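You operate a simulated robot arm through the tools that you are given. There is no shell and no other tool.

You run a simulated robot arm. Do the job below in one go: nothing can be reset, and whatever is moved stays where it is left.

JOB
Put things in order on the top of the fitting bench. At the end: the black loose socket stands where the orange bearing stood; the brown film core from the top of the fitting bench stands where the black loose socket stood; the grey lump from the top of the fitting bench stands where the brown film core stood; the orange bearing is in the yellow bucket; whatever was shut is shut again. Leave all else as you found it, and nothing knocked over.

Only the result counts: the job must be done as asked and must still hold three seconds after the hand-in. Knocking over, shifting, dropping, spilling or breaking anything else fails it.

ROBOT AND FRAMES
A 6-joint arm with a two-finger parallel gripper, fixed in place. Base frame: the origin is at the foot of the arm, x ahead of it, y to its left, z up; the work surface is at about z = 0.86. Readings come in m, rad, newtons and seconds.
With the tool pointing down near the work surface it reaches from about 0.26 to 0.68 m from the base axis. Its first joint turns from -1.152 to 1.152 rad. Payload 2.9 kg.
Tool frame: the origin (TCP) lies between the finger pads and is the grasp point; the fingertips stand 0.03 m ahead of it; z points along the fingers, y is the line along which they close. Largest opening 0.11 m; finger width 0.02, thickness 0.01; the body of the gripper, 0.048 by 0.112 m, starts 0.055 m behind the TCP.
Orientation is that of the tool frame in the base frame, as [roll, pitch, yaw] about the fixed x, y, z axes, in that order (R = Rz(yaw) Ry(pitch) Rx(roll)). With the fingers straight down and closing along the base's y, the tool's x points along the base's -x, its y along +y and its z along -z.

CONTROLS
- The arm moves only by the tool apply_moves. Its argument "commands" is a list of rows, each a list of 7 numbers: the closure, from 0 (fully open) to 1 (shut), then the shift along the base's x, y, z in units of 30 mm (1.0 is 30 mm), then the turn, a rotation vector about the base's x, y, z in units of 6 degrees (1.0 is 6 degrees). In form: [[claw, x, y, z, ax, ay, az], ...]. A call has 1 to 20 rows; each row shifts and turns the commanded pose from where the row before left it. A call with a number of a shift or a turn outside -1 to 1 is refused whole. Each row takes 0.2 s and may step no farther than 0.05 m and 0.15 rad from the row before; otherwise, or with a gripper value out of range, the whole call is refused. Where a pose cannot be reached the arm comes as near as it can. A force on the tool above 40 N (or 10 N above the force at the start of the call, whichever is more), or a blocked arm, ends the call early, and 0.2 s more pass. The fingers move at their own pace (about 0.108 m/s each) and stop on an object; they squeeze with about 22 N. The grip force told is the motor's: it shows also when the fingers shut on nothing. Time passes only in rows, and 0.2 s behind the last, so rows that do not move let the fingers close. It gives the time, the measured TCP pose, the force on the tool (base axes), the opening and the grip force at its end, in the units of the frame above (readings bear some noise), with the torque about the TCP (base axes, N m) and any sound that the robot's microphone picked up.
- Cameras (640 x 400 px; columns grow to the right, rows downward): "scene" is fixed at [0.0904, 0.4325, 1.3894]; the picture's right is [-0.60, -0.80, 0.00], its down [-0.43, 0.32, -0.84] and it looks along [0.68, -0.50, -0.54] (base axes); focal length 214 px, centre (320, 200). "wrist" rides on the gripper at [0.072, 0.017, -0.103] in the tool frame; the picture's right is [-0.23, 0.97, 0.00], its down [-0.76, -0.18, -0.62] and it looks along [-0.61, -0.14, 0.78] (tool axes); focal length 222 px, centre (320, 200). There is no depth. A picture from a camera that has moved, and an enlarged one, comes with that camera's place and axes in the base frame and with its lens. The place of the scene camera against the robot may be out by one fixed shift of up to 0.018 m in any direction.
- capture(camera): a new picture of that camera. It takes no simulated time.
- close_up(camera, box): a new picture of the part [left, top, right, bottom] of that camera's present view, enlarged. It takes no simulated time.
- finish_job(): hands the job in; it is judged then, once.

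Places have to be worked out from the pictures, the camera data and where the tool is seen. Open the gripper and draw the arm clear of the work before you hand the job in, unless the task says otherwise.

The tools are called after "Request:" by a JSON object that holds its "api" and its "payload". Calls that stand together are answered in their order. apply_moves: Moves the arm, as the interface text tells. Its arguments: {"type":"object","properties":{"commands":{"type":"array","items":{"type":"array","items":{"type":"number"}}}},"required":["commands"]} The other tools are called the same way: capture (camera) takes a picture; close_up (camera, box) takes an enlarged picture of a part of a camera's view; finish_job () hands the job in.

At the start:

```text
t: 0.0
tool_pos: [0.3912, -0.0574, 1.3053]
tcp_rot: [-3.141, 0.002, 3.141]
contact_force: [-0.1, 0.0, 0.0]
moment: [0.06, 0.02, -0.04]
opening: 0.1101
grip_force: 0.1
```

scene: 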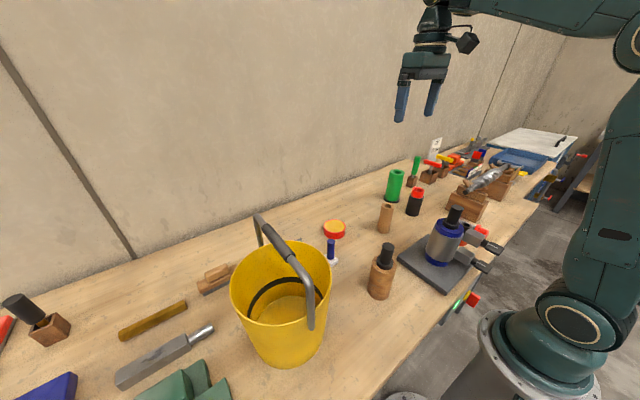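
wrist: 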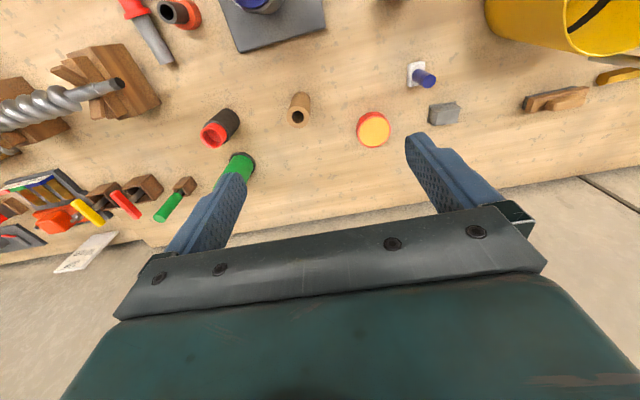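

I'll start by looking closely at the workspace with both cameras to identify the objects.

Request:
{"api": "close_up", "payload": {"camera": "scene", "box": [300, 130, 500, 310]}}

Request:
{"api": "close_up", "payload": {"camera": "wrist", "box": [150, 0, 640, 200]}}

Request:
{"api": "close_up", "payload": {"camera": "scene", "box": [190, 190, 400, 390]}}

```text
2.22 times, centred on (400, 220) of scene
camera zoom: at [0.0904, 0.4325, 1.3894], right [-0.6, -0.8, 0.0], down [-0.43, 0.32, -0.84], along [0.68, -0.5, -0.54], focal length 477 px, centre (142, 156)
```

zoom: 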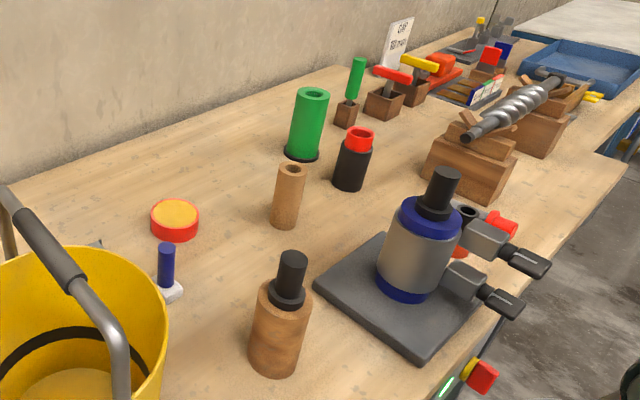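

```text
1.31 times, centred on (395, 100) of wrist
camera zoom: at [0.3199, -0.041, 1.4085], right [0.23, 0.97, 0.0], down [0.76, -0.18, 0.62], along [0.61, -0.14, -0.78], focal length 290 px, centre (222, 331)
```

zoom: 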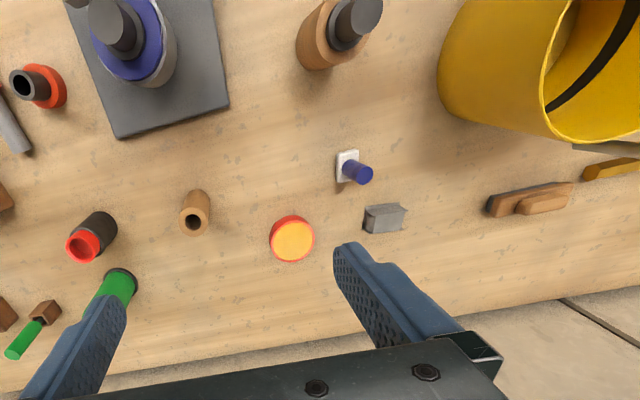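

```text
2.00 times, centred on (295, 290) of scene
camera zoom: at [0.0904, 0.4325, 1.3894], right [-0.6, -0.8, 0.0], down [-0.43, 0.32, -0.84], along [0.68, -0.5, -0.54], focal length 429 px, centre (370, 20)
```

zoom: 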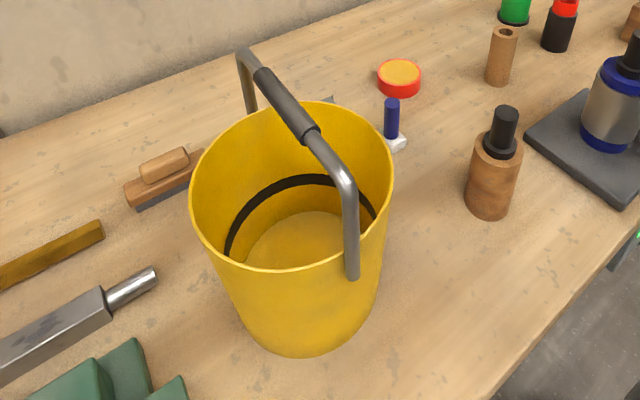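

I'll zoom further into individual objects to make sure I identify each one correctly.

Request:
{"api": "close_up", "payload": {"camera": "wrist", "box": [180, 80, 260, 160]}}

Request:
{"api": "close_up", "payload": {"camera": "wrist", "box": [340, 50, 480, 150]}}

Request:
{"api": "close_up", "payload": {"camera": "wrist", "box": [110, 0, 340, 80]}}

Request:
{"api": "close_up", "payload": {"camera": "scene", "box": [400, 190, 520, 320]}}

Request:
{"api": "close_up", "payload": {"camera": "scene", "box": [310, 160, 440, 310]}}

Request:
{"api": "close_up", "payload": {"camera": "scene", "box": [400, 120, 580, 220]}}

Request:
{"api": "close_up", "payload": {"camera": "scene", "box": [0, 250, 250, 400]}}

```text
5.00 times, centred on (220, 120) of wrist
camera zoom: at [0.3199, -0.041, 1.4085], right [0.23, 0.97, 0.0], down [0.76, -0.18, 0.62], along [0.61, -0.14, -0.78], focal length 1111 px, centre (820, 600)
```

zoom: 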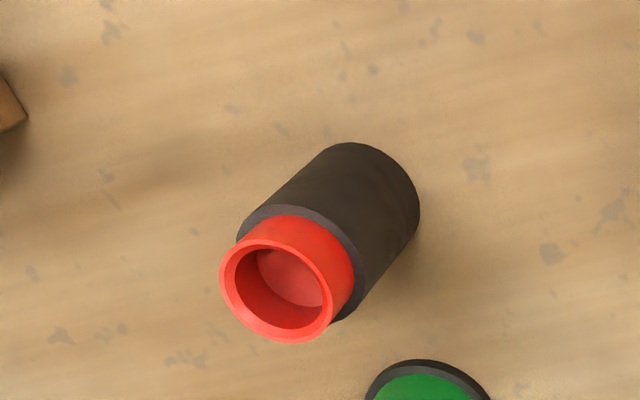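

```text
4.00 times, centred on (410, 100) of wrist
camera zoom: at [0.3199, -0.041, 1.4085], right [0.23, 0.97, 0.0], down [0.76, -0.18, 0.62], along [0.61, -0.14, -0.78], focal length 888 px, centre (-40, 600)
```

zoom: 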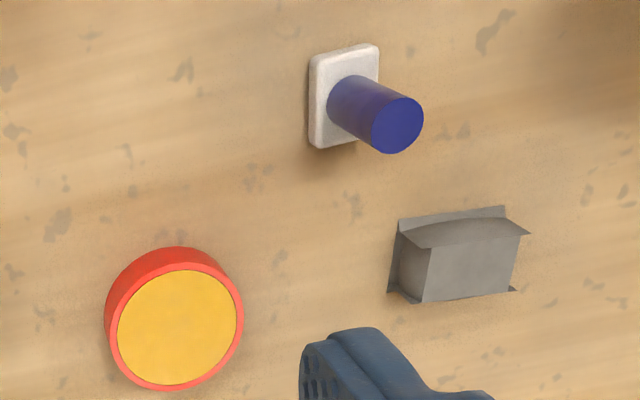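

```text
2.78 times, centred on (225, 40) of wrist
camera zoom: at [0.3199, -0.041, 1.4085], right [0.23, 0.97, 0.0], down [0.76, -0.18, 0.62], along [0.61, -0.14, -0.78], focal length 618 px, centre (584, 645)
```

zoom: 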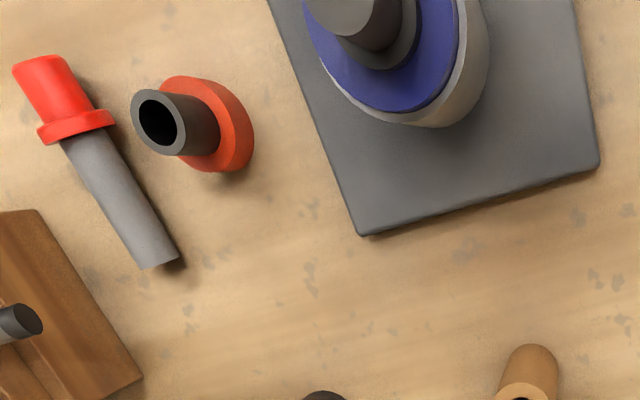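

```text
3.08 times, centred on (460, 255) of scene
camera zoom: at [0.0904, 0.4325, 1.3894], right [-0.6, -0.8, 0.0], down [-0.43, 0.32, -0.84], along [0.68, -0.5, -0.54], focal length 660 px, centre (-111, 31)
```

zoom: 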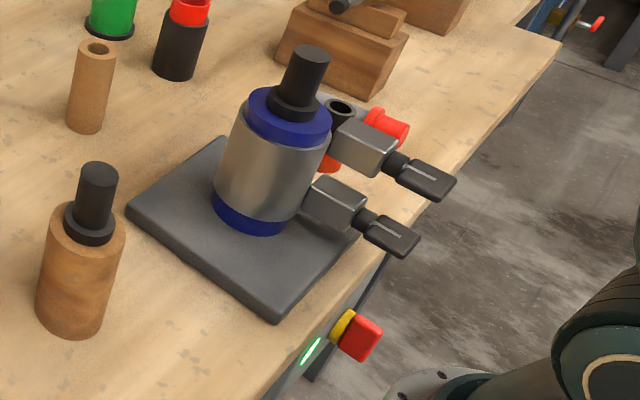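

```text
2.67 times, centred on (375, 235) of scene
camera zoom: at [0.0904, 0.4325, 1.3894], right [-0.6, -0.8, 0.0], down [-0.43, 0.32, -0.84], along [0.68, -0.5, -0.54], focal length 572 px, centre (173, 107)
```

zoom: 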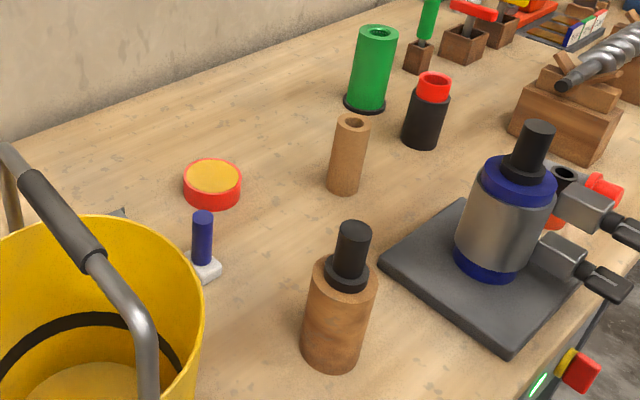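

```text
3.56 times, centred on (490, 170) of scene
camera zoom: at [0.0904, 0.4325, 1.3894], right [-0.6, -0.8, 0.0], down [-0.43, 0.32, -0.84], along [0.68, -0.5, -0.54], focal length 763 px, centre (-284, 307)
```

zoom: 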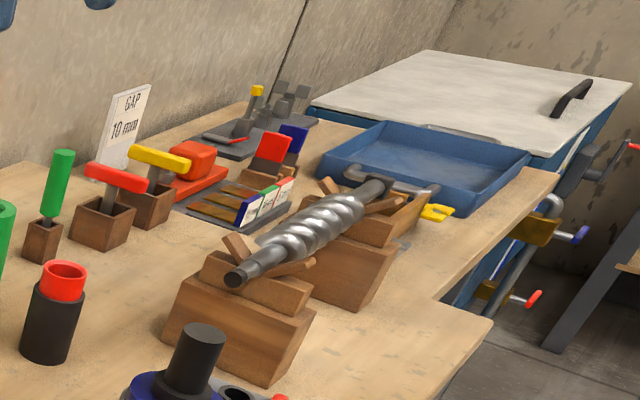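

```text
2.56 times, centred on (125, 325) of scene
camera zoom: at [0.0904, 0.4325, 1.3894], right [-0.6, -0.8, 0.0], down [-0.43, 0.32, -0.84], along [0.68, -0.5, -0.54], focal length 549 px, centre (819, -120)
```

zoom: 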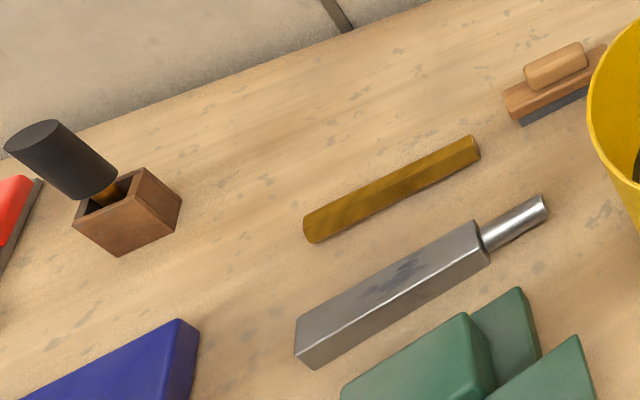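

The likely items are the red/orange disc, the black/red tube, the brown tube and the grey block near the blue pin, but there are several lookalikes. I'll move the wrist camera high up over the right side, tilted back, for a better view of the fixture and the small parts.

Request:
{"api": "apply_moves", "payload": {"commands": [[0, 0.4, -0.8, -0.2, 0, 1, 0], [0, 0.4, -0.8, -0.2, 0, 1, 0], [0, 0.4, -0.8, -0.2, 0, 1, 0], [0, 0.4, -0.8, -0.2, 0, 1, 0], [0, 0.4, -0.8, -0.2, 0, 1, 0], [0, 0, 0, 0, 0, 0, 0]]}}

Request:
{"api": "capture", "payload": {"camera": "wrist"}}

Request:
{"api": "capture", "payload": {"camera": "scene"}}

```text
t: 0.6
tool_pos: [0.4193, -0.1034, 1.2913]
tcp_rot: [-3.139, -0.177, 3.135]
contact_force: [10.1, -2.5, -21.5]
moment: [-0.02, 0.16, 0.03]
opening: 0.1101
grip_force: 0.0
out of reach, approached as far as the arm can: row 3
stopped in row 3: the force on the tool passed its limit at 96 N (the readings are from after the stop); the commanded pose is now the measured one
```

```text
taken
camera wrist: at [0.3665, -0.0871, 1.4045], right [0.23, 0.97, -0.04], down [0.86, -0.18, 0.48], along [0.46, -0.15, -0.87], focal length 222 px, centre (320, 200)
```

wrist: 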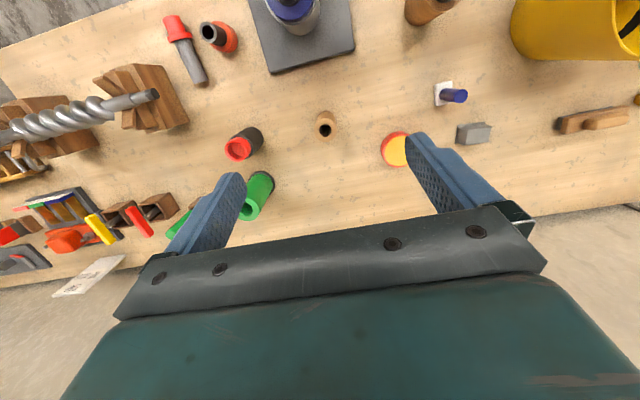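

```text
taken
```

scene: 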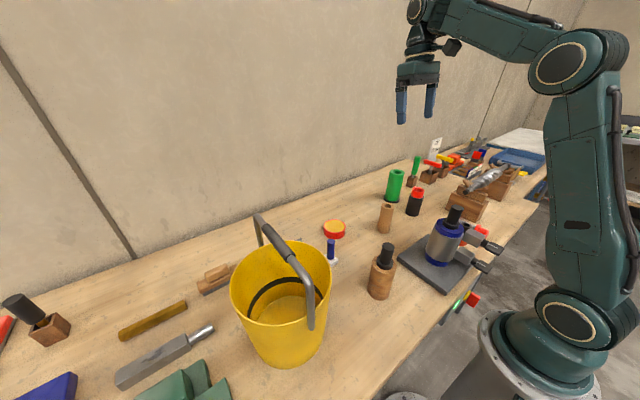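

The tilt at that height was out of reach. I'll lower the arm first, then tilt and shift in smaller steps.

Request:
{"api": "apply_moves", "payload": {"commands": [[0, 0, 0, -0.5, 0, 0, 0], [0, 0, 0, -0.8, 0, 0, 0], [0, 0, 0, -0.8, 0, 0, 0], [0, 0, 0, -0.8, 0, 0, 0], [0, 0, 0, 0, 0, 0, 0]]}}

Request:
{"api": "apply_moves", "payload": {"commands": [[0, 0, -0.5, 0, 0, 0.7, 0], [0, 0, -0.5, 0, 0, 0.7, 0], [0, 0, -0.5, 0, 0, 0.7, 0], [0, 0, -0.5, 0, 0, 0.7, 0], [0, 0, -0.5, 0, 0, 0.7, 0], [0, 0, -0.5, 0, 0, 0.7, 0], [0, 0, 0, 0, 0, 0, 0]]}}

Request:
{"api": "capture", "payload": {"camera": "wrist"}}

```text
t: 1.8
tool_pos: [0.4181, -0.1036, 1.2041]
tcp_rot: [-3.138, -0.181, 3.136]
contact_force: [-0.8, 0.7, 0.3]
moment: [-0.01, -0.05, 0.01]
opening: 0.1099
grip_force: 0.1
```

```text
t: 2.8
tool_pos: [0.4214, -0.1578, 1.2005]
tcp_rot: [-3.136, -0.415, 3.135]
contact_force: [2.2, -3.0, -19.4]
moment: [0.16, 0.06, 0.06]
opening: 0.11
grip_force: 0.1
out of reach, approached as far as the arm can: row 4
stopped in row 4: the force on the tool passed its limit at 83 N (the readings are from after the stop); the commanded pose is now the measured one
```

```text
taken
camera wrist: at [0.3973, -0.1407, 1.3244], right [0.21, 0.97, -0.1], down [0.95, -0.18, 0.26], along [0.24, -0.15, -0.96], focal length 222 px, centre (320, 200)
```

wrist: 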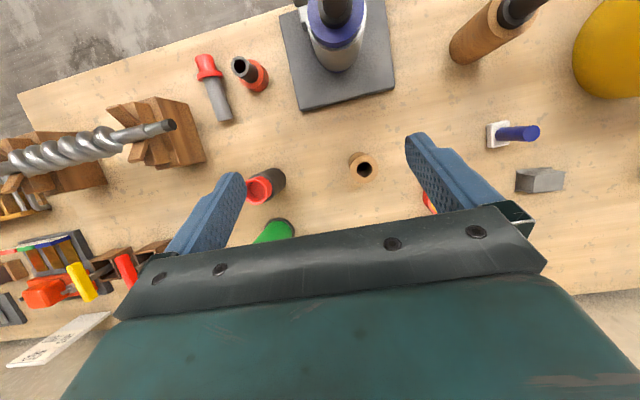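

Good overhead view now. I'll zoom into the candidates.

Request:
{"api": "close_up", "payload": {"camera": "wrist", "box": [180, 30, 300, 130]}}

Request:
{"api": "close_up", "payload": {"camera": "wrist", "box": [270, 0, 410, 120]}}

Request:
{"api": "close_up", "payload": {"camera": "wrist", "box": [440, 0, 580, 210]}}

Request:
{"api": "close_up", "payload": {"camera": "wrist", "box": [230, 130, 410, 230]}}

Request:
{"api": "close_up", "payload": {"camera": "wrist", "box": [0, 80, 220, 320]}}

```text
4.00 times, centred on (240, 80) of wrist
camera zoom: at [0.3973, -0.1407, 1.3244], right [0.21, 0.97, -0.1], down [0.95, -0.18, 0.26], along [0.24, -0.15, -0.96], focal length 888 px, centre (640, 680)
```

zoom: 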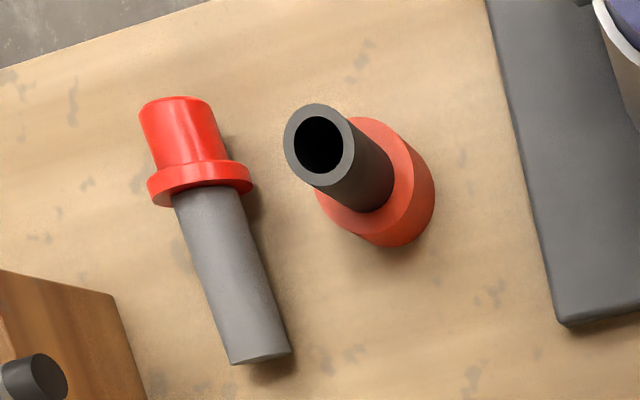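

```text
3.33 times, centred on (340, 60) of wrist
camera zoom: at [0.3973, -0.1407, 1.3244], right [0.21, 0.97, -0.1], down [0.95, -0.18, 0.26], along [0.24, -0.15, -0.96], focal length 740 px, centre (253, 667)
```

zoom: 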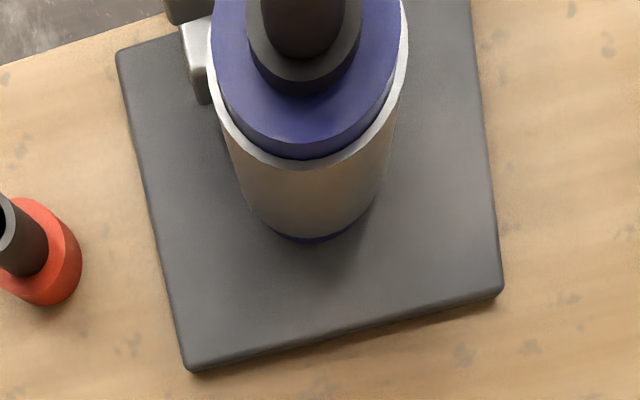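

```text
1.90 times, centred on (510, 105) of wrist
camera zoom: at [0.3973, -0.1407, 1.3244], right [0.21, 0.97, -0.1], down [0.95, -0.18, 0.26], along [0.24, -0.15, -0.96], focal length 423 px, centre (-42, 381)
```

zoom: 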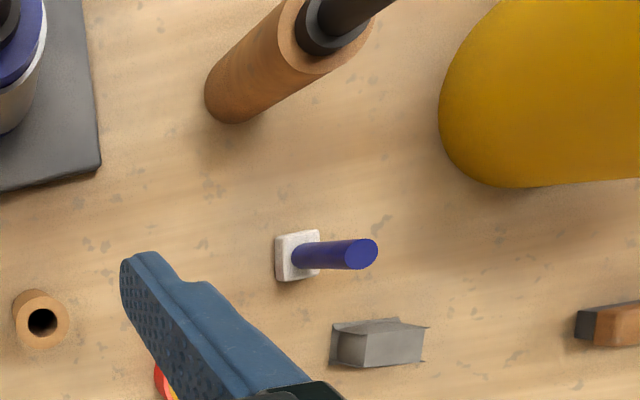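

```text
3.56 times, centred on (320, 180) of wrist
camera zoom: at [0.3973, -0.1407, 1.3244], right [0.21, 0.97, -0.1], down [0.95, -0.18, 0.26], along [0.24, -0.15, -0.96], focal length 790 px, centre (320, 271)
```

zoom: 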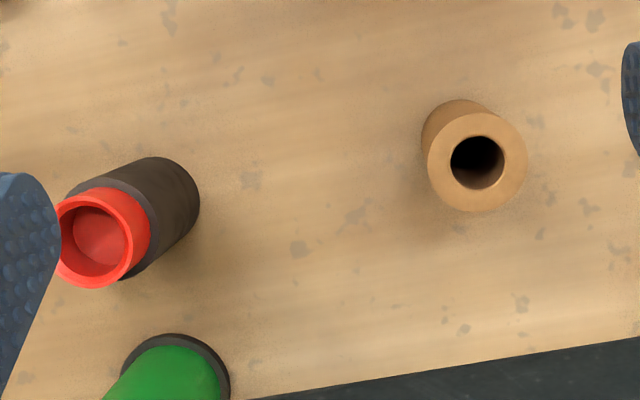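

```text
1.67 times, centred on (110, 200) of wrist
camera zoom: at [0.3973, -0.1407, 1.3244], right [0.21, 0.97, -0.1], down [0.95, -0.18, 0.26], along [0.24, -0.15, -0.96], focal length 370 px, centre (670, 200)
```

zoom: 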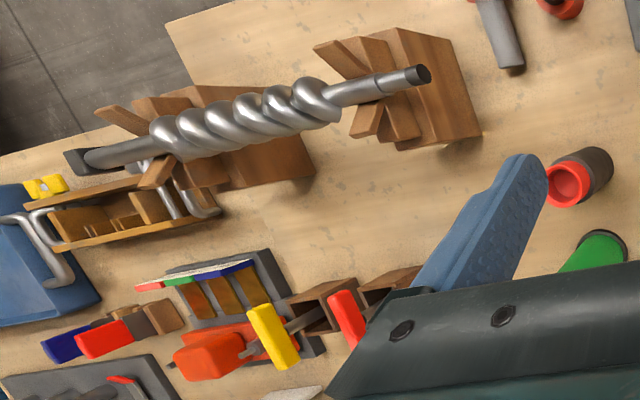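

I can now see candidates well. Next I'll straighten the tool and move over the disc area at moderate height to look at the disc, pin and grey block closely.

Request:
{"api": "apply_moves", "payload": {"commands": [[0, 0.3, 0.8, -0.3, 0, -0.5, 0], [0, 0.3, 0.8, -0.3, 0, -0.5, 0], [0, 0.3, 0.8, -0.3, 0, -0.5, 0], [0, 0.3, 0.8, -0.3, 0, -0.5, 0], [0, 0.3, 0.8, -0.3, 0, -0.5, 0], [0, 0.3, 0.8, -0.3, 0, -0.5, 0], [0, 0.3, 0.8, -0.3, 0, -0.5, 0], [0, 0.3, 0.8, -0.3, 0, -0.46, 0], [0, 0, 0, 0, 0, 0, 0]]}}

Request:
{"api": "capture", "payload": {"camera": "wrist"}}

Request:
{"api": "close_up", "payload": {"camera": "wrist", "box": [220, 0, 540, 170]}}

```text
t: 4.8
tool_pos: [0.512, 0.0353, 1.1535]
tcp_rot: [-3.14, -0.009, 3.134]
contact_force: [-0.4, -0.1, 0.7]
moment: [-0.02, 0.03, -0.01]
opening: 0.11
grip_force: 0.0
out of reach, approached as far as the arm can: row 7, 8
```

```text
taken
camera wrist: at [0.4421, 0.0527, 1.2576], right [0.23, 0.97, 0.0], down [0.76, -0.18, 0.62], along [0.6, -0.15, -0.79], focal length 222 px, centre (320, 200)
```

wrist: 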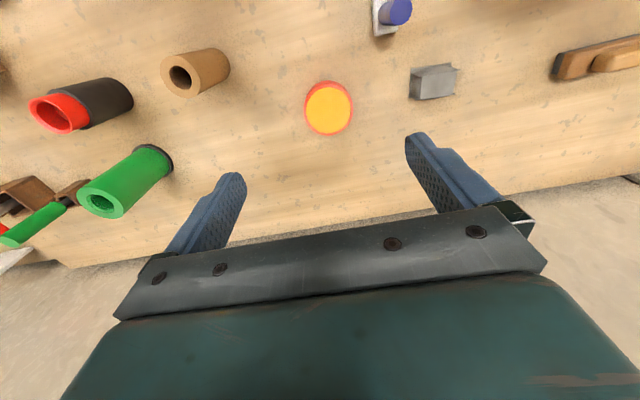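

```text
2.00 times, centred on (380, 85) of wrist
camera zoom: at [0.4421, 0.0527, 1.2576], right [0.23, 0.97, 0.0], down [0.76, -0.18, 0.62], along [0.6, -0.15, -0.79], focal length 444 px, centre (200, 430)
```

zoom: 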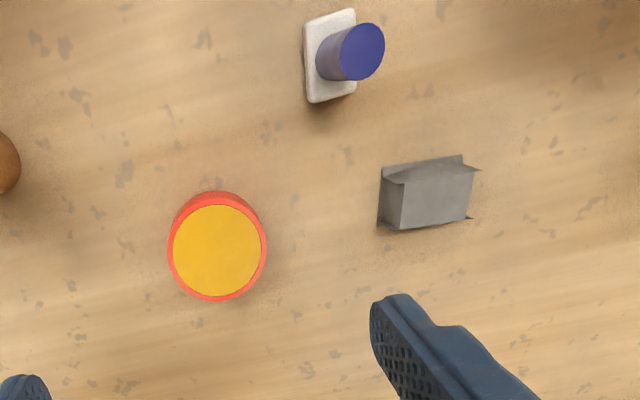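

I'll compare colours of the disc and the other reddish objects at high zoom, since "orange" needs to be resolved between the disc and the small collar-and-tube near the fixture.

Request:
{"api": "close_up", "payload": {"camera": "scene", "box": [315, 210, 355, 270]}}

Request:
{"api": "close_up", "payload": {"camera": "scene", "box": [445, 215, 500, 265]}}

Request:
{"api": "close_up", "payload": {"camera": "wrist", "box": [0, 40, 370, 250]}}

Request:
{"api": "close_up", "payload": {"camera": "scene", "box": [395, 150, 445, 225]}}

Request:
{"api": "close_up", "payload": {"camera": "scene", "box": [220, 200, 360, 320]}}

```text
6.67 times, centred on (335, 240) of scene
camera zoom: at [0.0904, 0.4325, 1.3894], right [-0.6, -0.8, 0.0], down [-0.43, 0.32, -0.84], along [0.68, -0.5, -0.54], focal length 1430 px, centre (220, -67)
```

zoom: 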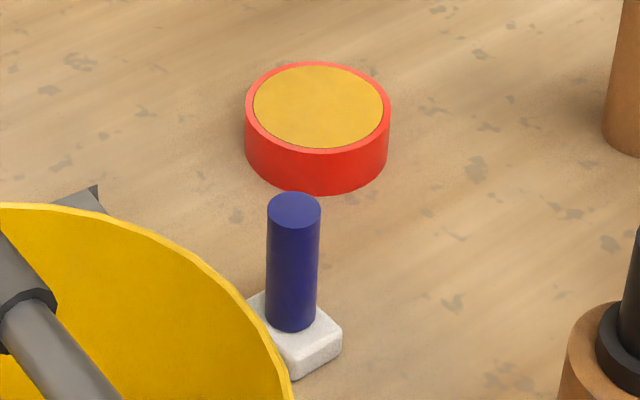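

```text
8.00 times, centred on (472, 240) of scene
camera zoom: at [0.0904, 0.4325, 1.3894], right [-0.6, -0.8, 0.0], down [-0.43, 0.32, -0.84], along [0.68, -0.5, -0.54], focal length 1716 px, centre (-900, -120)
```

zoom: 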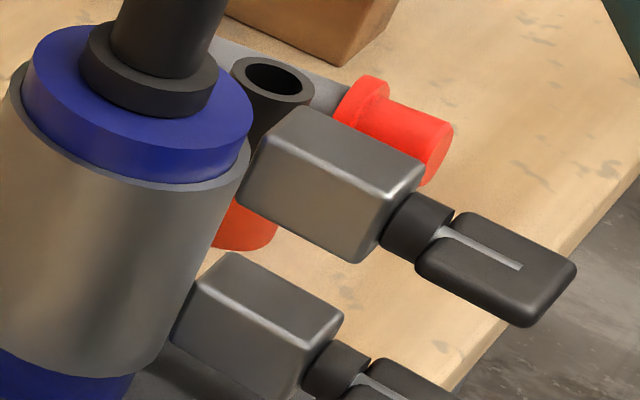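

```text
1.73 times, centred on (185, 145) of wrist
camera zoom: at [0.4421, 0.0527, 1.2576], right [0.23, 0.97, 0.0], down [0.76, -0.18, 0.62], along [0.6, -0.15, -0.79], focal length 384 px, centre (554, 295)
```

zoom: 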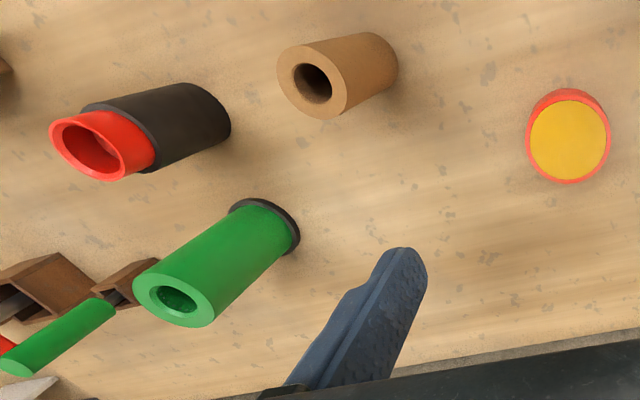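

```text
5.33 times, centred on (420, 188) of scene
camera zoom: at [0.0904, 0.4325, 1.3894], right [-0.6, -0.8, 0.0], down [-0.43, 0.32, -0.84], along [0.68, -0.5, -0.54], focal length 1144 px, centre (-213, 267)
```

zoom: 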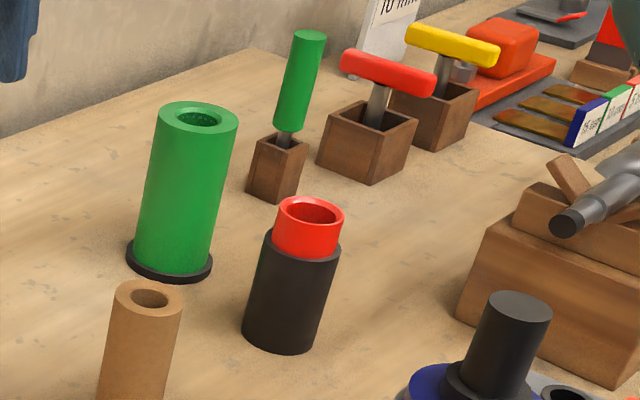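

```text
3.33 times, centred on (290, 260) of scene
camera zoom: at [0.0904, 0.4325, 1.3894], right [-0.6, -0.8, 0.0], down [-0.43, 0.32, -0.84], along [0.68, -0.5, -0.54], focal length 715 px, centre (420, 0)
```

zoom: 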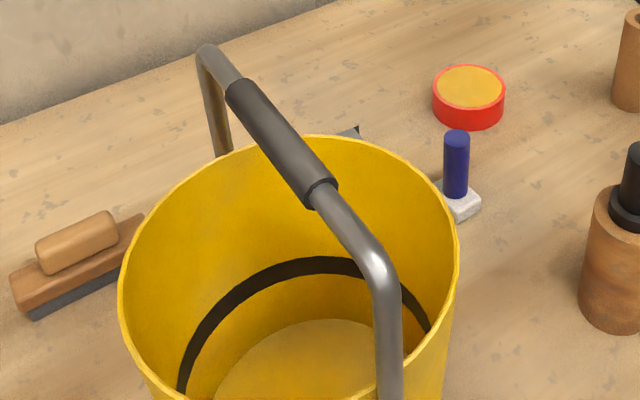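

The disc looks red with an amber face, while the small collar near the fixture looks orange-red with a black tube. I need a closer look at that one, so I'll move the wrist camera above it at a safe height.

Request:
{"api": "apply_moves", "payload": {"commands": [[0, -0.5, -0.8, 0, 0, 0.32, 0], [0, -0.5, -0.8, 0, 0, 0.32, 0], [0, -0.5, -0.8, 0, 0, 0.32, 0], [0, -0.5, -0.8, 0, 0, 0.32, 0], [0, -0.5, -0.8, 0, 0, 0.32, 0], [0, -0.5, -0.8, 0, 0, 0.32, 0], [0, -0.5, -0.8, 0, 0, 0.32, 0], [0, -0.5, -0.8, 0, 0, 0.32, 0], [0, -0.5, -0.8, 0, 0, 0.32, 0], [0, -0.5, -0.8, 0, 0, 0.32, 0], [0, -0.5, -0.8, 0, 0, 0.32, 0], [0, -0.5, -0.8, 0, 0, 0.32, 0], [0, 0, 0, 0, 0, 0, 0]]}}

Request:
{"api": "capture", "payload": {"camera": "wrist"}}

Request:
{"api": "close_up", "payload": {"camera": "wrist", "box": [200, 20, 440, 170]}}

```text
t: 7.6
tool_pos: [0.3336, -0.2528, 1.151]
tcp_rot: [-3.136, -0.407, 3.132]
contact_force: [-0.1, 0.5, -0.5]
moment: [-0.01, 0.01, -0.04]
opening: 0.11
grip_force: 0.0
```

```text
taken
camera wrist: at [0.309, -0.2359, 1.2752], right [0.21, 0.97, -0.09], down [0.94, -0.18, 0.27], along [0.25, -0.15, -0.96], focal length 222 px, centre (320, 200)
```

wrist: 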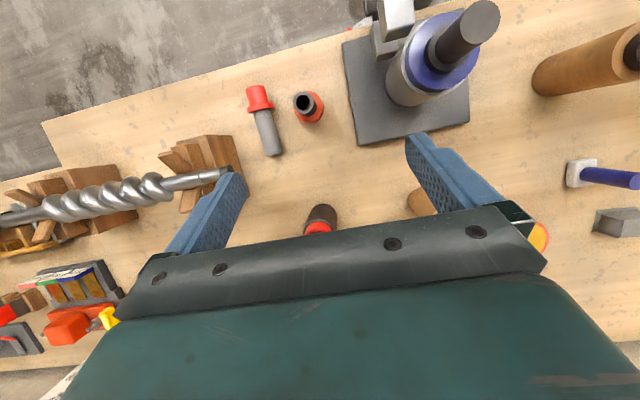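

```text
2.67 times, centred on (320, 95) of wrist
camera zoom: at [0.309, -0.2359, 1.2752], right [0.21, 0.97, -0.09], down [0.94, -0.18, 0.27], along [0.25, -0.15, -0.96], focal length 592 px, centre (320, 480)
```

zoom: 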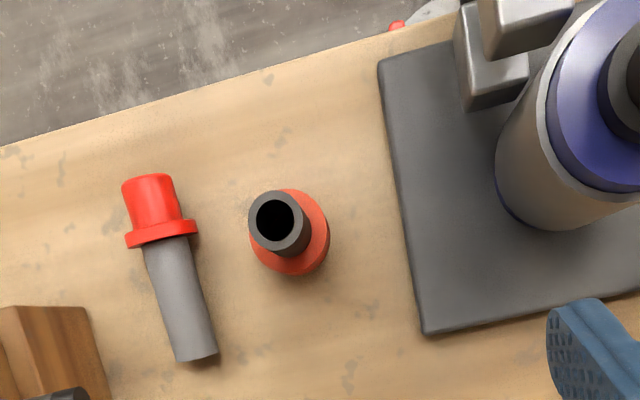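

Request:
{"api": "close_up", "payload": {"camera": "wrist", "box": [240, 80, 330, 160]}}

Request:
{"api": "close_up", "payload": {"camera": "wrist", "box": [530, 140, 640, 260]}}

Request:
{"api": "close_up", "payload": {"camera": "wrist", "box": [340, 0, 500, 150]}}

Request:
{"api": "close_up", "payload": {"camera": "wrist", "box": [0, 160, 140, 360]}}

```text
5.00 times, centred on (285, 120) of wrist
camera zoom: at [0.309, -0.2359, 1.2752], right [0.21, 0.97, -0.09], down [0.94, -0.18, 0.27], along [0.25, -0.15, -0.96], focal length 1111 px, centre (495, 600)
```

zoom: 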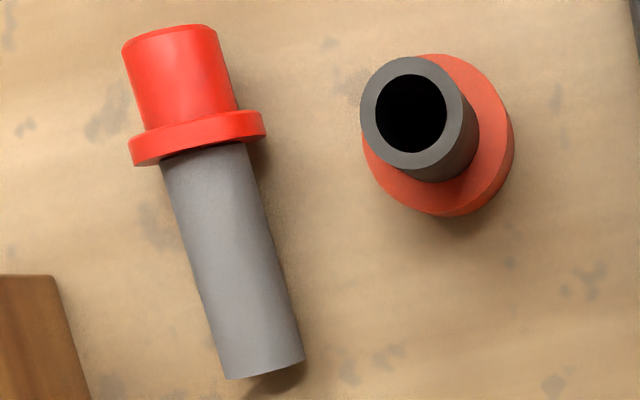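

```text
3.33 times, centred on (585, 200) of wrist
camera zoom: at [0.309, -0.2359, 1.2752], right [0.21, 0.97, -0.09], down [0.94, -0.18, 0.27], along [0.25, -0.15, -0.96], focal length 740 px, centre (-563, 200)
```

zoom: 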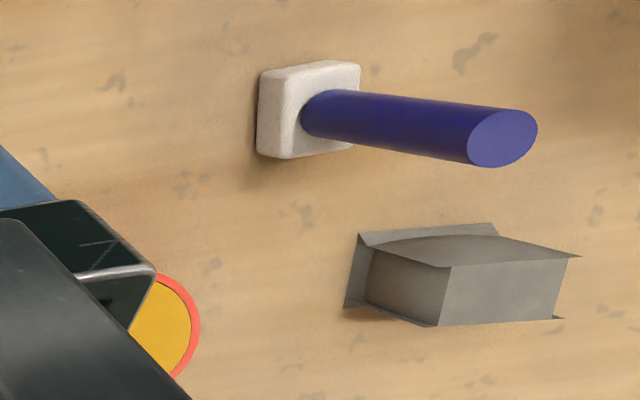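

```text
2.67 times, centred on (420, 75) of wrist
camera zoom: at [0.309, -0.2359, 1.2752], right [0.21, 0.97, -0.09], down [0.94, -0.18, 0.27], along [0.25, -0.15, -0.96], focal length 592 px, centre (53, 533)
```

zoom: 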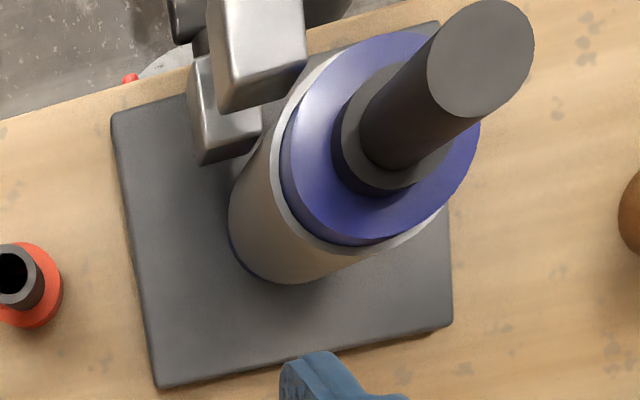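

```text
2.00 times, centred on (70, 260) of wrist
camera zoom: at [0.309, -0.2359, 1.2752], right [0.21, 0.97, -0.09], down [0.94, -0.18, 0.27], along [0.25, -0.15, -0.96], focal length 444 px, centre (820, 80)
```

zoom: 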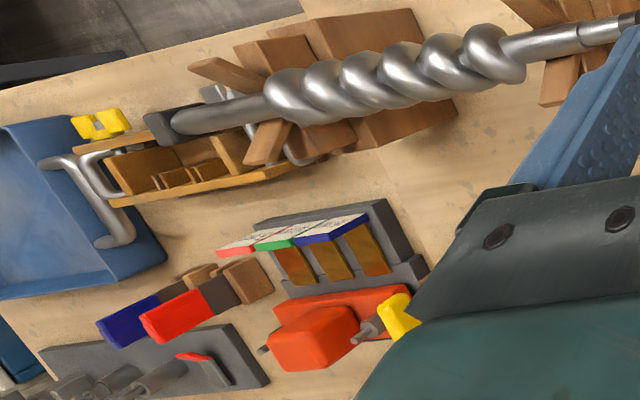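

I'll zoom very tightly on the collar-and-tube and on the disc for detail (the enlargements are crisp).

Request:
{"api": "close_up", "payload": {"camera": "wrist", "box": [288, 84, 332, 130]}}

Request:
{"api": "close_up", "payload": {"camera": "scene", "box": [320, 214, 350, 244]}}

Request:
{"api": "close_up", "payload": {"camera": "scene", "box": [400, 180, 430, 220]}}

Request:
{"api": "close_up", "payload": {"camera": "scene", "box": [470, 120, 600, 210]}}

Request:
{"api": "close_up", "payload": {"camera": "scene", "box": [425, 270, 505, 330]}}

Request:
{"api": "close_up", "payload": {"camera": "scene", "box": [560, 90, 640, 240]}}

```text
8.70 times, centred on (310, 107) of wrist
camera zoom: at [0.309, -0.2359, 1.2752], right [0.21, 0.97, -0.09], down [0.94, -0.18, 0.27], along [0.25, -0.15, -0.96], focal length 1932 px, centre (407, 1009)
```

zoom: 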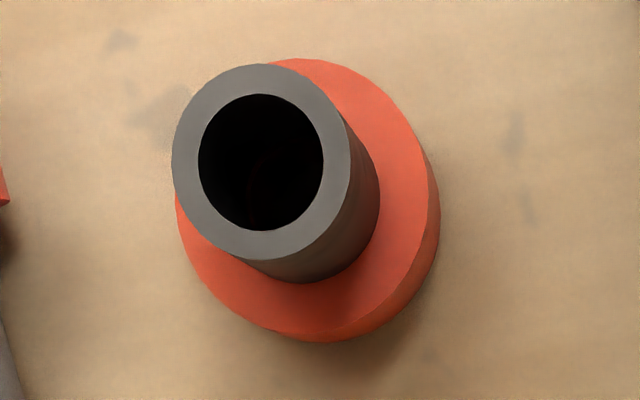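

```text
13.33 times, centred on (335, 229) of scene
camera zoom: at [0.0904, 0.4325, 1.3894], right [-0.6, -0.8, 0.0], down [-0.43, 0.32, -0.84], along [0.68, -0.5, -0.54], focal length 2860 px, centre (120, -187)
```

zoom: 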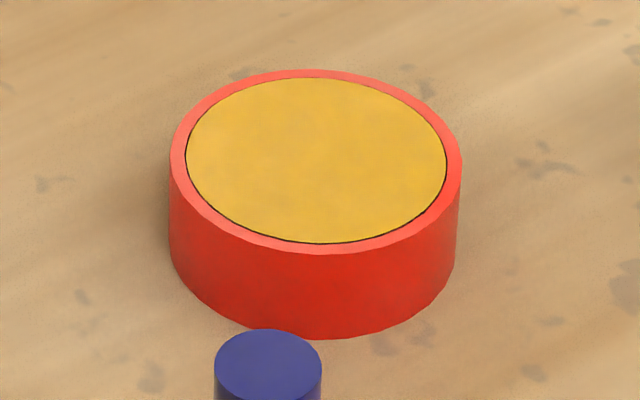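

```text
10.00 times, centred on (415, 200) of scene
camera zoom: at [0.0904, 0.4325, 1.3894], right [-0.6, -0.8, 0.0], down [-0.43, 0.32, -0.84], along [0.68, -0.5, -0.54], focal length 2145 px, centre (-630, 200)
```

zoom: 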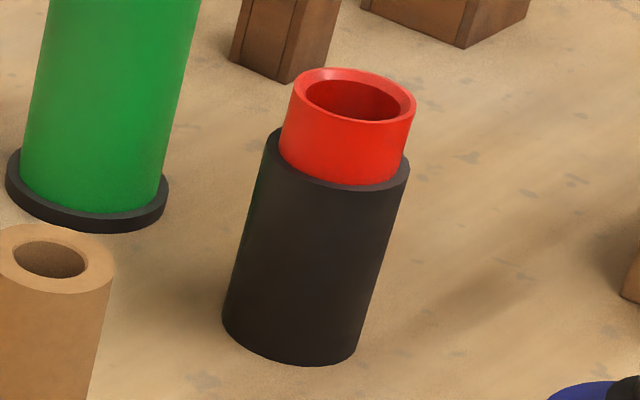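

```text
4.44 times, centred on (535, 165) of scene
camera zoom: at [0.0904, 0.4325, 1.3894], right [-0.6, -0.8, 0.0], down [-0.43, 0.32, -0.84], along [0.68, -0.5, -0.54], focal length 953 px, centre (-636, 356)
```

zoom: 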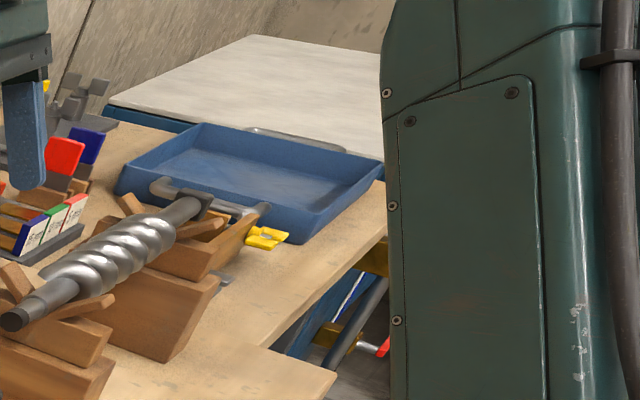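

```text
6.67 times, centred on (465, 300) of scene
camera zoom: at [0.0904, 0.4325, 1.3894], right [-0.6, -0.8, 0.0], down [-0.43, 0.32, -0.84], along [0.68, -0.5, -0.54], focal length 1430 px, centre (-647, -467)
```

zoom: 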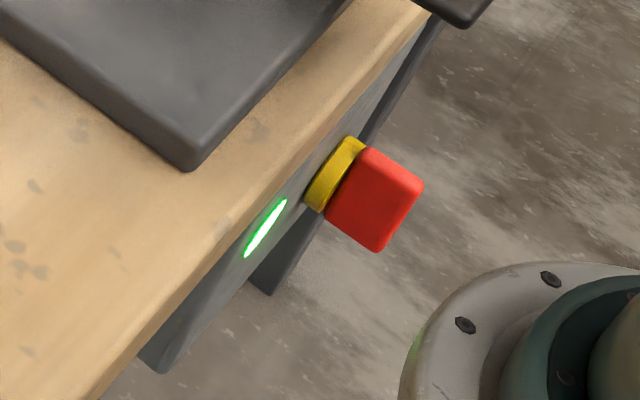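

```text
2.67 times, centred on (600, 165) of scene
camera zoom: at [0.0904, 0.4325, 1.3894], right [-0.6, -0.8, 0.0], down [-0.43, 0.32, -0.84], along [0.68, -0.5, -0.54], focal length 572 px, centre (-427, 293)
```

zoom: 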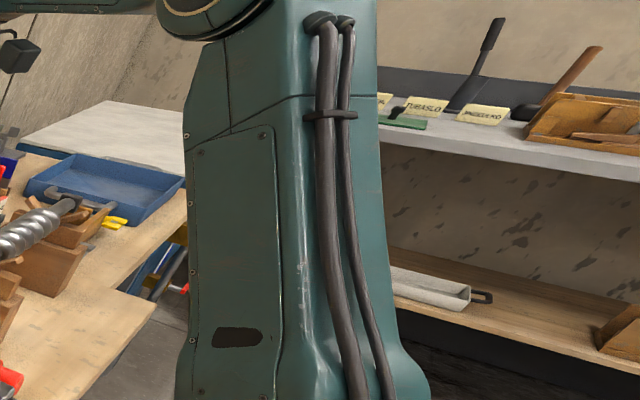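

The disc is a red ring with an amber insert; the small collar is reddish with a black bore. Before deciding, I'll survey the left part of the bench, which the scene camera only partly shows, in case there are other candidates.

Request:
{"api": "apply_moves", "payload": {"commands": [[0, 0, 0.3, 0.8, 0, -0.3, 0], [0, 0, 0.6, 0.8, 0, -0.3, 0], [0, 0.05, 0.9, 0.4, 0, -0.3, 0], [0, 0.05, 0.9, 0.3, 0, -0.3, 0], [0, 0.05, 0.9, 0.2, 0, -0.3, 0], [0, 0.05, 0.9, 0.2, 0, -0.3, 0], [0, 0.05, 0.9, 0.1, 0, -0.3, 0], [0, 0.05, 0.9, 0.1, 0, -0.3, 0], [0, 0.05, 0.9, 0, 0, -0.3, 0], [0, 0.05, 0.9, 0, 0, -0.3, 0], [0, 0.05, 0.9, 0, 0, -0.3, 0], [0, 0.05, 0.9, 0, 0, -0.3, 0], [0, 0.05, 0.9, 0, 0, -0.3, 0], [0, 0.05, 0.9, 0, 0, 0, 0], [0, 0.05, 0.9, 0, 0, 0, 0], [0, 0, 0, 0, 0, 0, 0]]}}

Request:
{"api": "capture", "payload": {"camera": "wrist"}}

```text
t: 11.0
tool_pos: [0.3537, 0.1265, 1.24]
tcp_rot: [-3.141, 0.002, 3.136]
contact_force: [0.1, -0.1, 0.4]
moment: [0.0, -0.01, 0.0]
opening: 0.11
grip_force: 0.0
```

```text
taken
camera wrist: at [0.2817, 0.1433, 1.342], right [0.23, 0.97, 0.0], down [0.76, -0.18, 0.63], along [0.61, -0.15, -0.78], focal length 222 px, centre (320, 200)
```

wrist: 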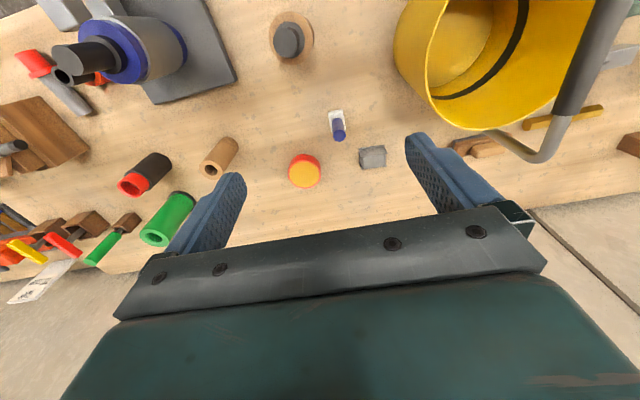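

Request:
{"api": "close_up", "payload": {"camera": "wrist", "box": [270, 90, 430, 200]}}

Request:
{"api": "close_up", "payload": {"camera": "wrist", "box": [270, 0, 640, 190]}}

Request:
{"api": "close_up", "payload": {"camera": "wrist", "box": [0, 20, 200, 130]}}

```text
3.64 times, centred on (350, 145) of wrist
camera zoom: at [0.2817, 0.1433, 1.342], right [0.23, 0.97, 0.0], down [0.76, -0.18, 0.63], along [0.61, -0.15, -0.78], focal length 808 px, centre (211, 400)
```

zoom: 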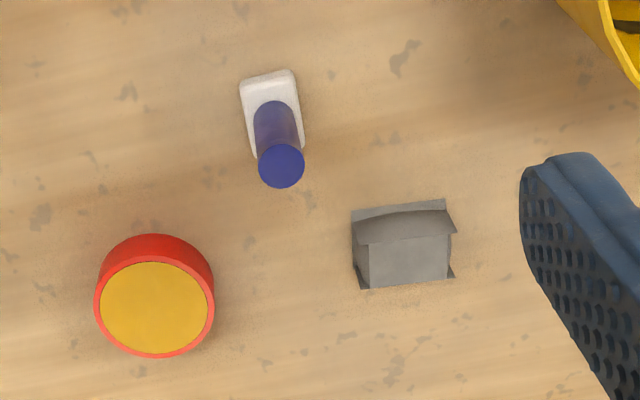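

```text
1.73 times, centred on (455, 95) of wrist
camera zoom: at [0.2817, 0.1433, 1.342], right [0.23, 0.97, 0.0], down [0.76, -0.18, 0.63], along [0.61, -0.15, -0.78], focal length 384 px, centre (86, 382)
```

zoom: 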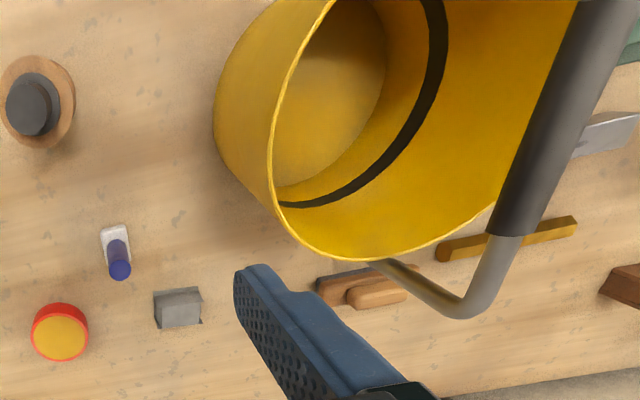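

```text
3.20 times, centred on (100, 75) of wrist
camera zoom: at [0.2817, 0.1433, 1.342], right [0.23, 0.97, 0.0], down [0.76, -0.18, 0.63], along [0.61, -0.15, -0.78], focal length 711 px, centre (1024, 600)
```

zoom: 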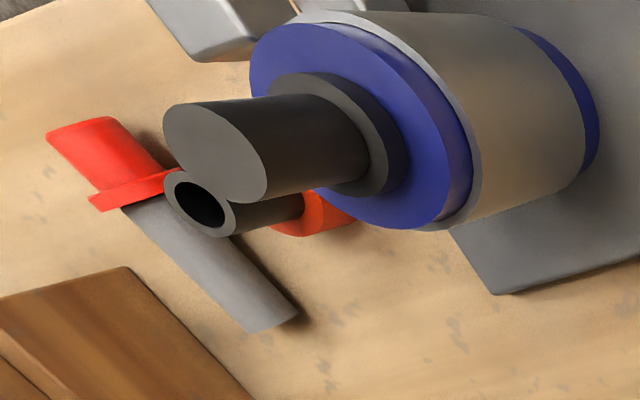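

I'll sample tight uniform patches for a direct colour comparison (disc face, disc ring, collar, red cap, bucket, orange-red tool).

Request:
{"api": "close_up", "payload": {"camera": "wrist", "box": [298, 168, 310, 176]}}

Request:
{"api": "close_up", "payload": {"camera": "wrist", "box": [90, 74, 106, 84]}}

Request:
{"api": "close_up", "payload": {"camera": "wrist", "box": [28, 54, 44, 64]}}

Request:
{"api": "close_up", "payload": {"camera": "wrist", "box": [450, 95, 466, 105]}}

Request:
{"api": "close_up", "payload": {"camera": "wrist", "box": [296, 152, 312, 162]}}

Request:
{"api": "close_up", "payload": {"camera": "wrist", "box": [0, 200, 140, 300]}}

```text
16.00 times, centred on (304, 172) of wrist
camera zoom: at [0.2817, 0.1433, 1.342], right [0.23, 0.97, 0.0], down [0.76, -0.18, 0.63], along [0.61, -0.15, -0.78], focal length 3554 px, centre (576, 648)
```

zoom: 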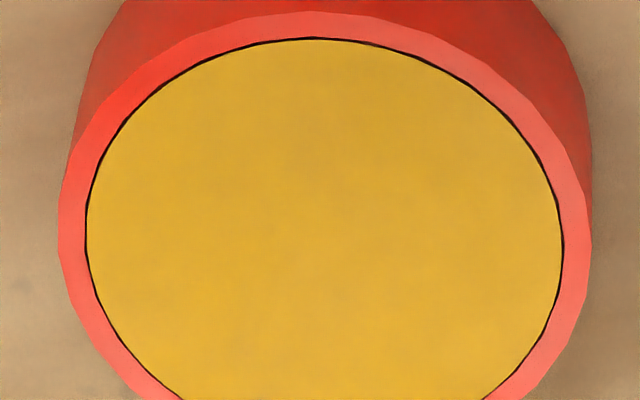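

```text
16.00 times, centred on (98, 79) of wrist
camera zoom: at [0.2817, 0.1433, 1.342], right [0.23, 0.97, 0.0], down [0.76, -0.18, 0.63], along [0.61, -0.15, -0.78], focal length 3554 px, centre (3872, 2136)
```

zoom: 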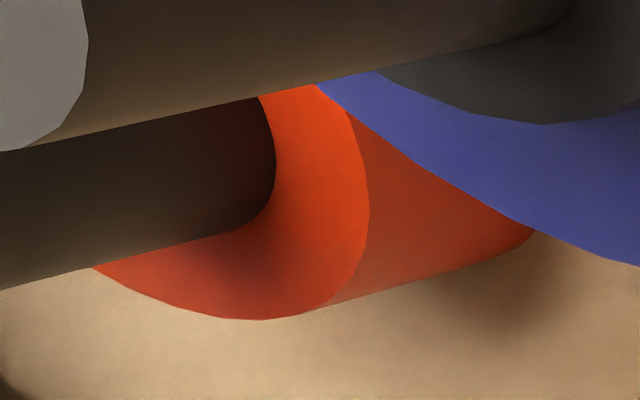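

```text
16.00 times, centred on (36, 59) of wrist
camera zoom: at [0.2817, 0.1433, 1.342], right [0.23, 0.97, 0.0], down [0.76, -0.18, 0.63], along [0.61, -0.15, -0.78], focal length 3554 px, centre (4864, 2456)
```

zoom: 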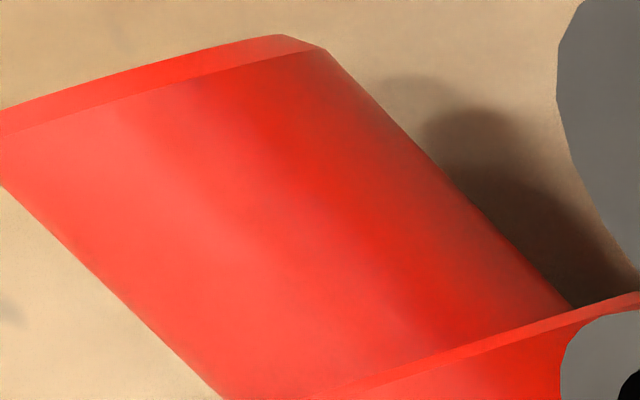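

```text
16.00 times, centred on (458, 100) of wrist
camera zoom: at [0.2817, 0.1433, 1.342], right [0.23, 0.97, 0.0], down [0.76, -0.18, 0.63], along [0.61, -0.15, -0.78], focal length 3554 px, centre (-1888, 1800)
```

zoom: 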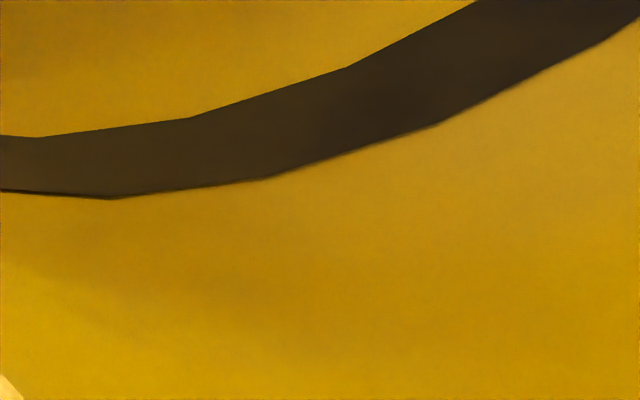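

```text
16.00 times, centred on (304, 157) of wrist
camera zoom: at [0.2817, 0.1433, 1.342], right [0.23, 0.97, 0.0], down [0.76, -0.18, 0.63], along [0.61, -0.15, -0.78], focal length 3554 px, centre (576, 888)
```

zoom: 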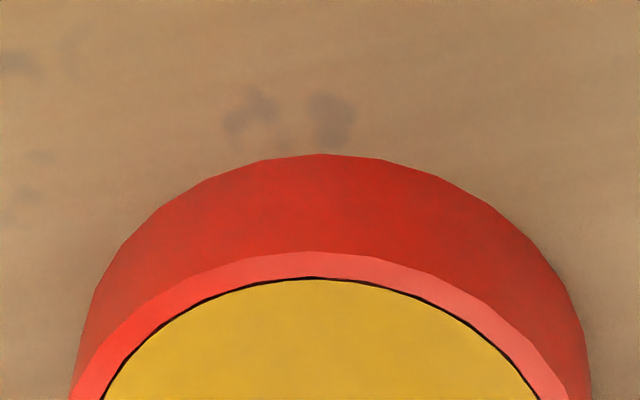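

```text
4.00 times, centred on (70, 250) of wrist
camera zoom: at [0.2817, 0.1433, 1.342], right [0.23, 0.97, 0.0], down [0.76, -0.18, 0.63], along [0.61, -0.15, -0.78], focal length 888 px, centre (1320, 0)
```

zoom: 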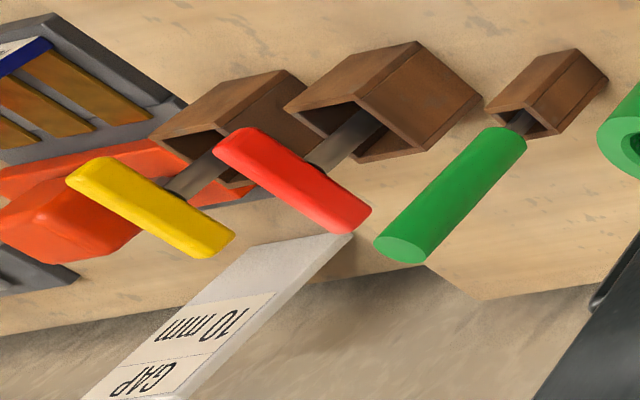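

The patches settle it: the collar by the fixture is true orange (with a black bored sleeve), while the disc is red and yellow, so the orange bearing is the collar with the bore at about (0.25, -0.28). I'll go above it with the tool vertical to measure it.

Request:
{"api": "apply_moves", "payload": {"commands": [[0, -0.2, -0.9, 0, 0, 0, 0.05], [0, -0.23, -0.9, 0, 0, 0, 0], [0, -0.23, -0.9, 0, 0, 0, 0], [0, -0.23, -0.9, 0, 0, 0, 0], [0, -0.23, -0.9, 0, 0, 0, 0], [0, -0.23, -0.9, 0, 0, 0, 0], [0, -0.23, -0.9, 0, 0, 0, 0], [0, -0.23, -0.9, 0, 0, 0, 0], [0, -0.23, -0.9, 0, 0, 0, 0], [0, -0.23, -0.9, 0, 0, 0, 0], [0, -0.23, -0.9, 0, 0, 0, 0], [0, -0.23, -0.9, 0, 0, 0, 0], [0, -0.23, -0.9, -0.3, 0, 0, 0], [0, -0.23, -0.9, -0.5, 0, 0, 0], [0, -0.2, -0.9, -0.5, 0, 0, 0], [0, 0, 0, -0.5, 0, 0, 0], [0, 0, 0, 0, 0, 0, 0]]}}

Request:
{"api": "capture", "payload": {"camera": "wrist"}}

Request:
{"api": "capture", "payload": {"camera": "scene"}}

```text
t: 14.6
tool_pos: [0.2508, -0.2797, 1.1854]
tcp_rot: [-3.141, 0.002, 3.14]
contact_force: [-0.3, 0.4, 0.5]
moment: [-0.02, 0.0, 0.0]
opening: 0.1097
grip_force: 0.0
```

```text
taken
camera wrist: at [0.1803, -0.2632, 1.2877], right [0.23, 0.97, 0.0], down [0.76, -0.18, 0.62], along [0.61, -0.14, -0.78], focal length 222 px, centre (320, 200)
```

wrist: 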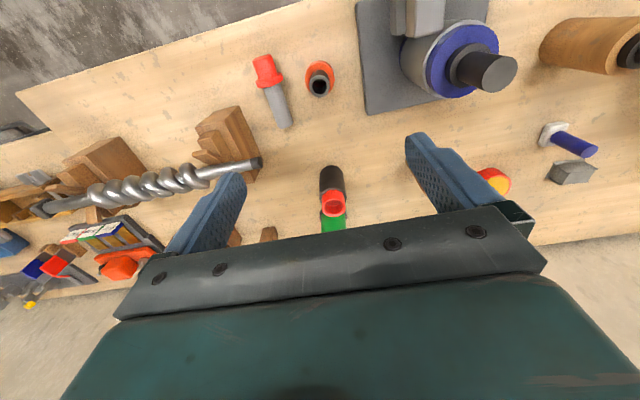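

```text
taken
```

scene: 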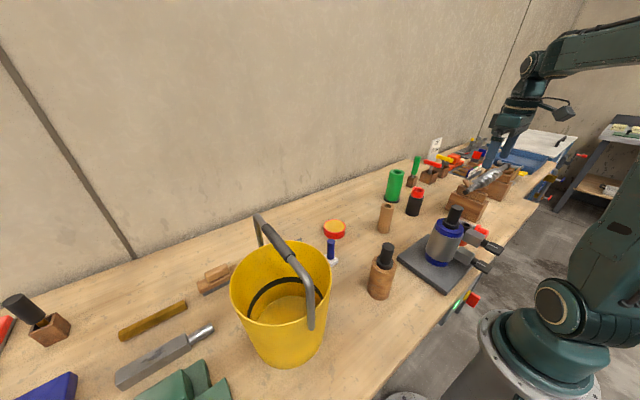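

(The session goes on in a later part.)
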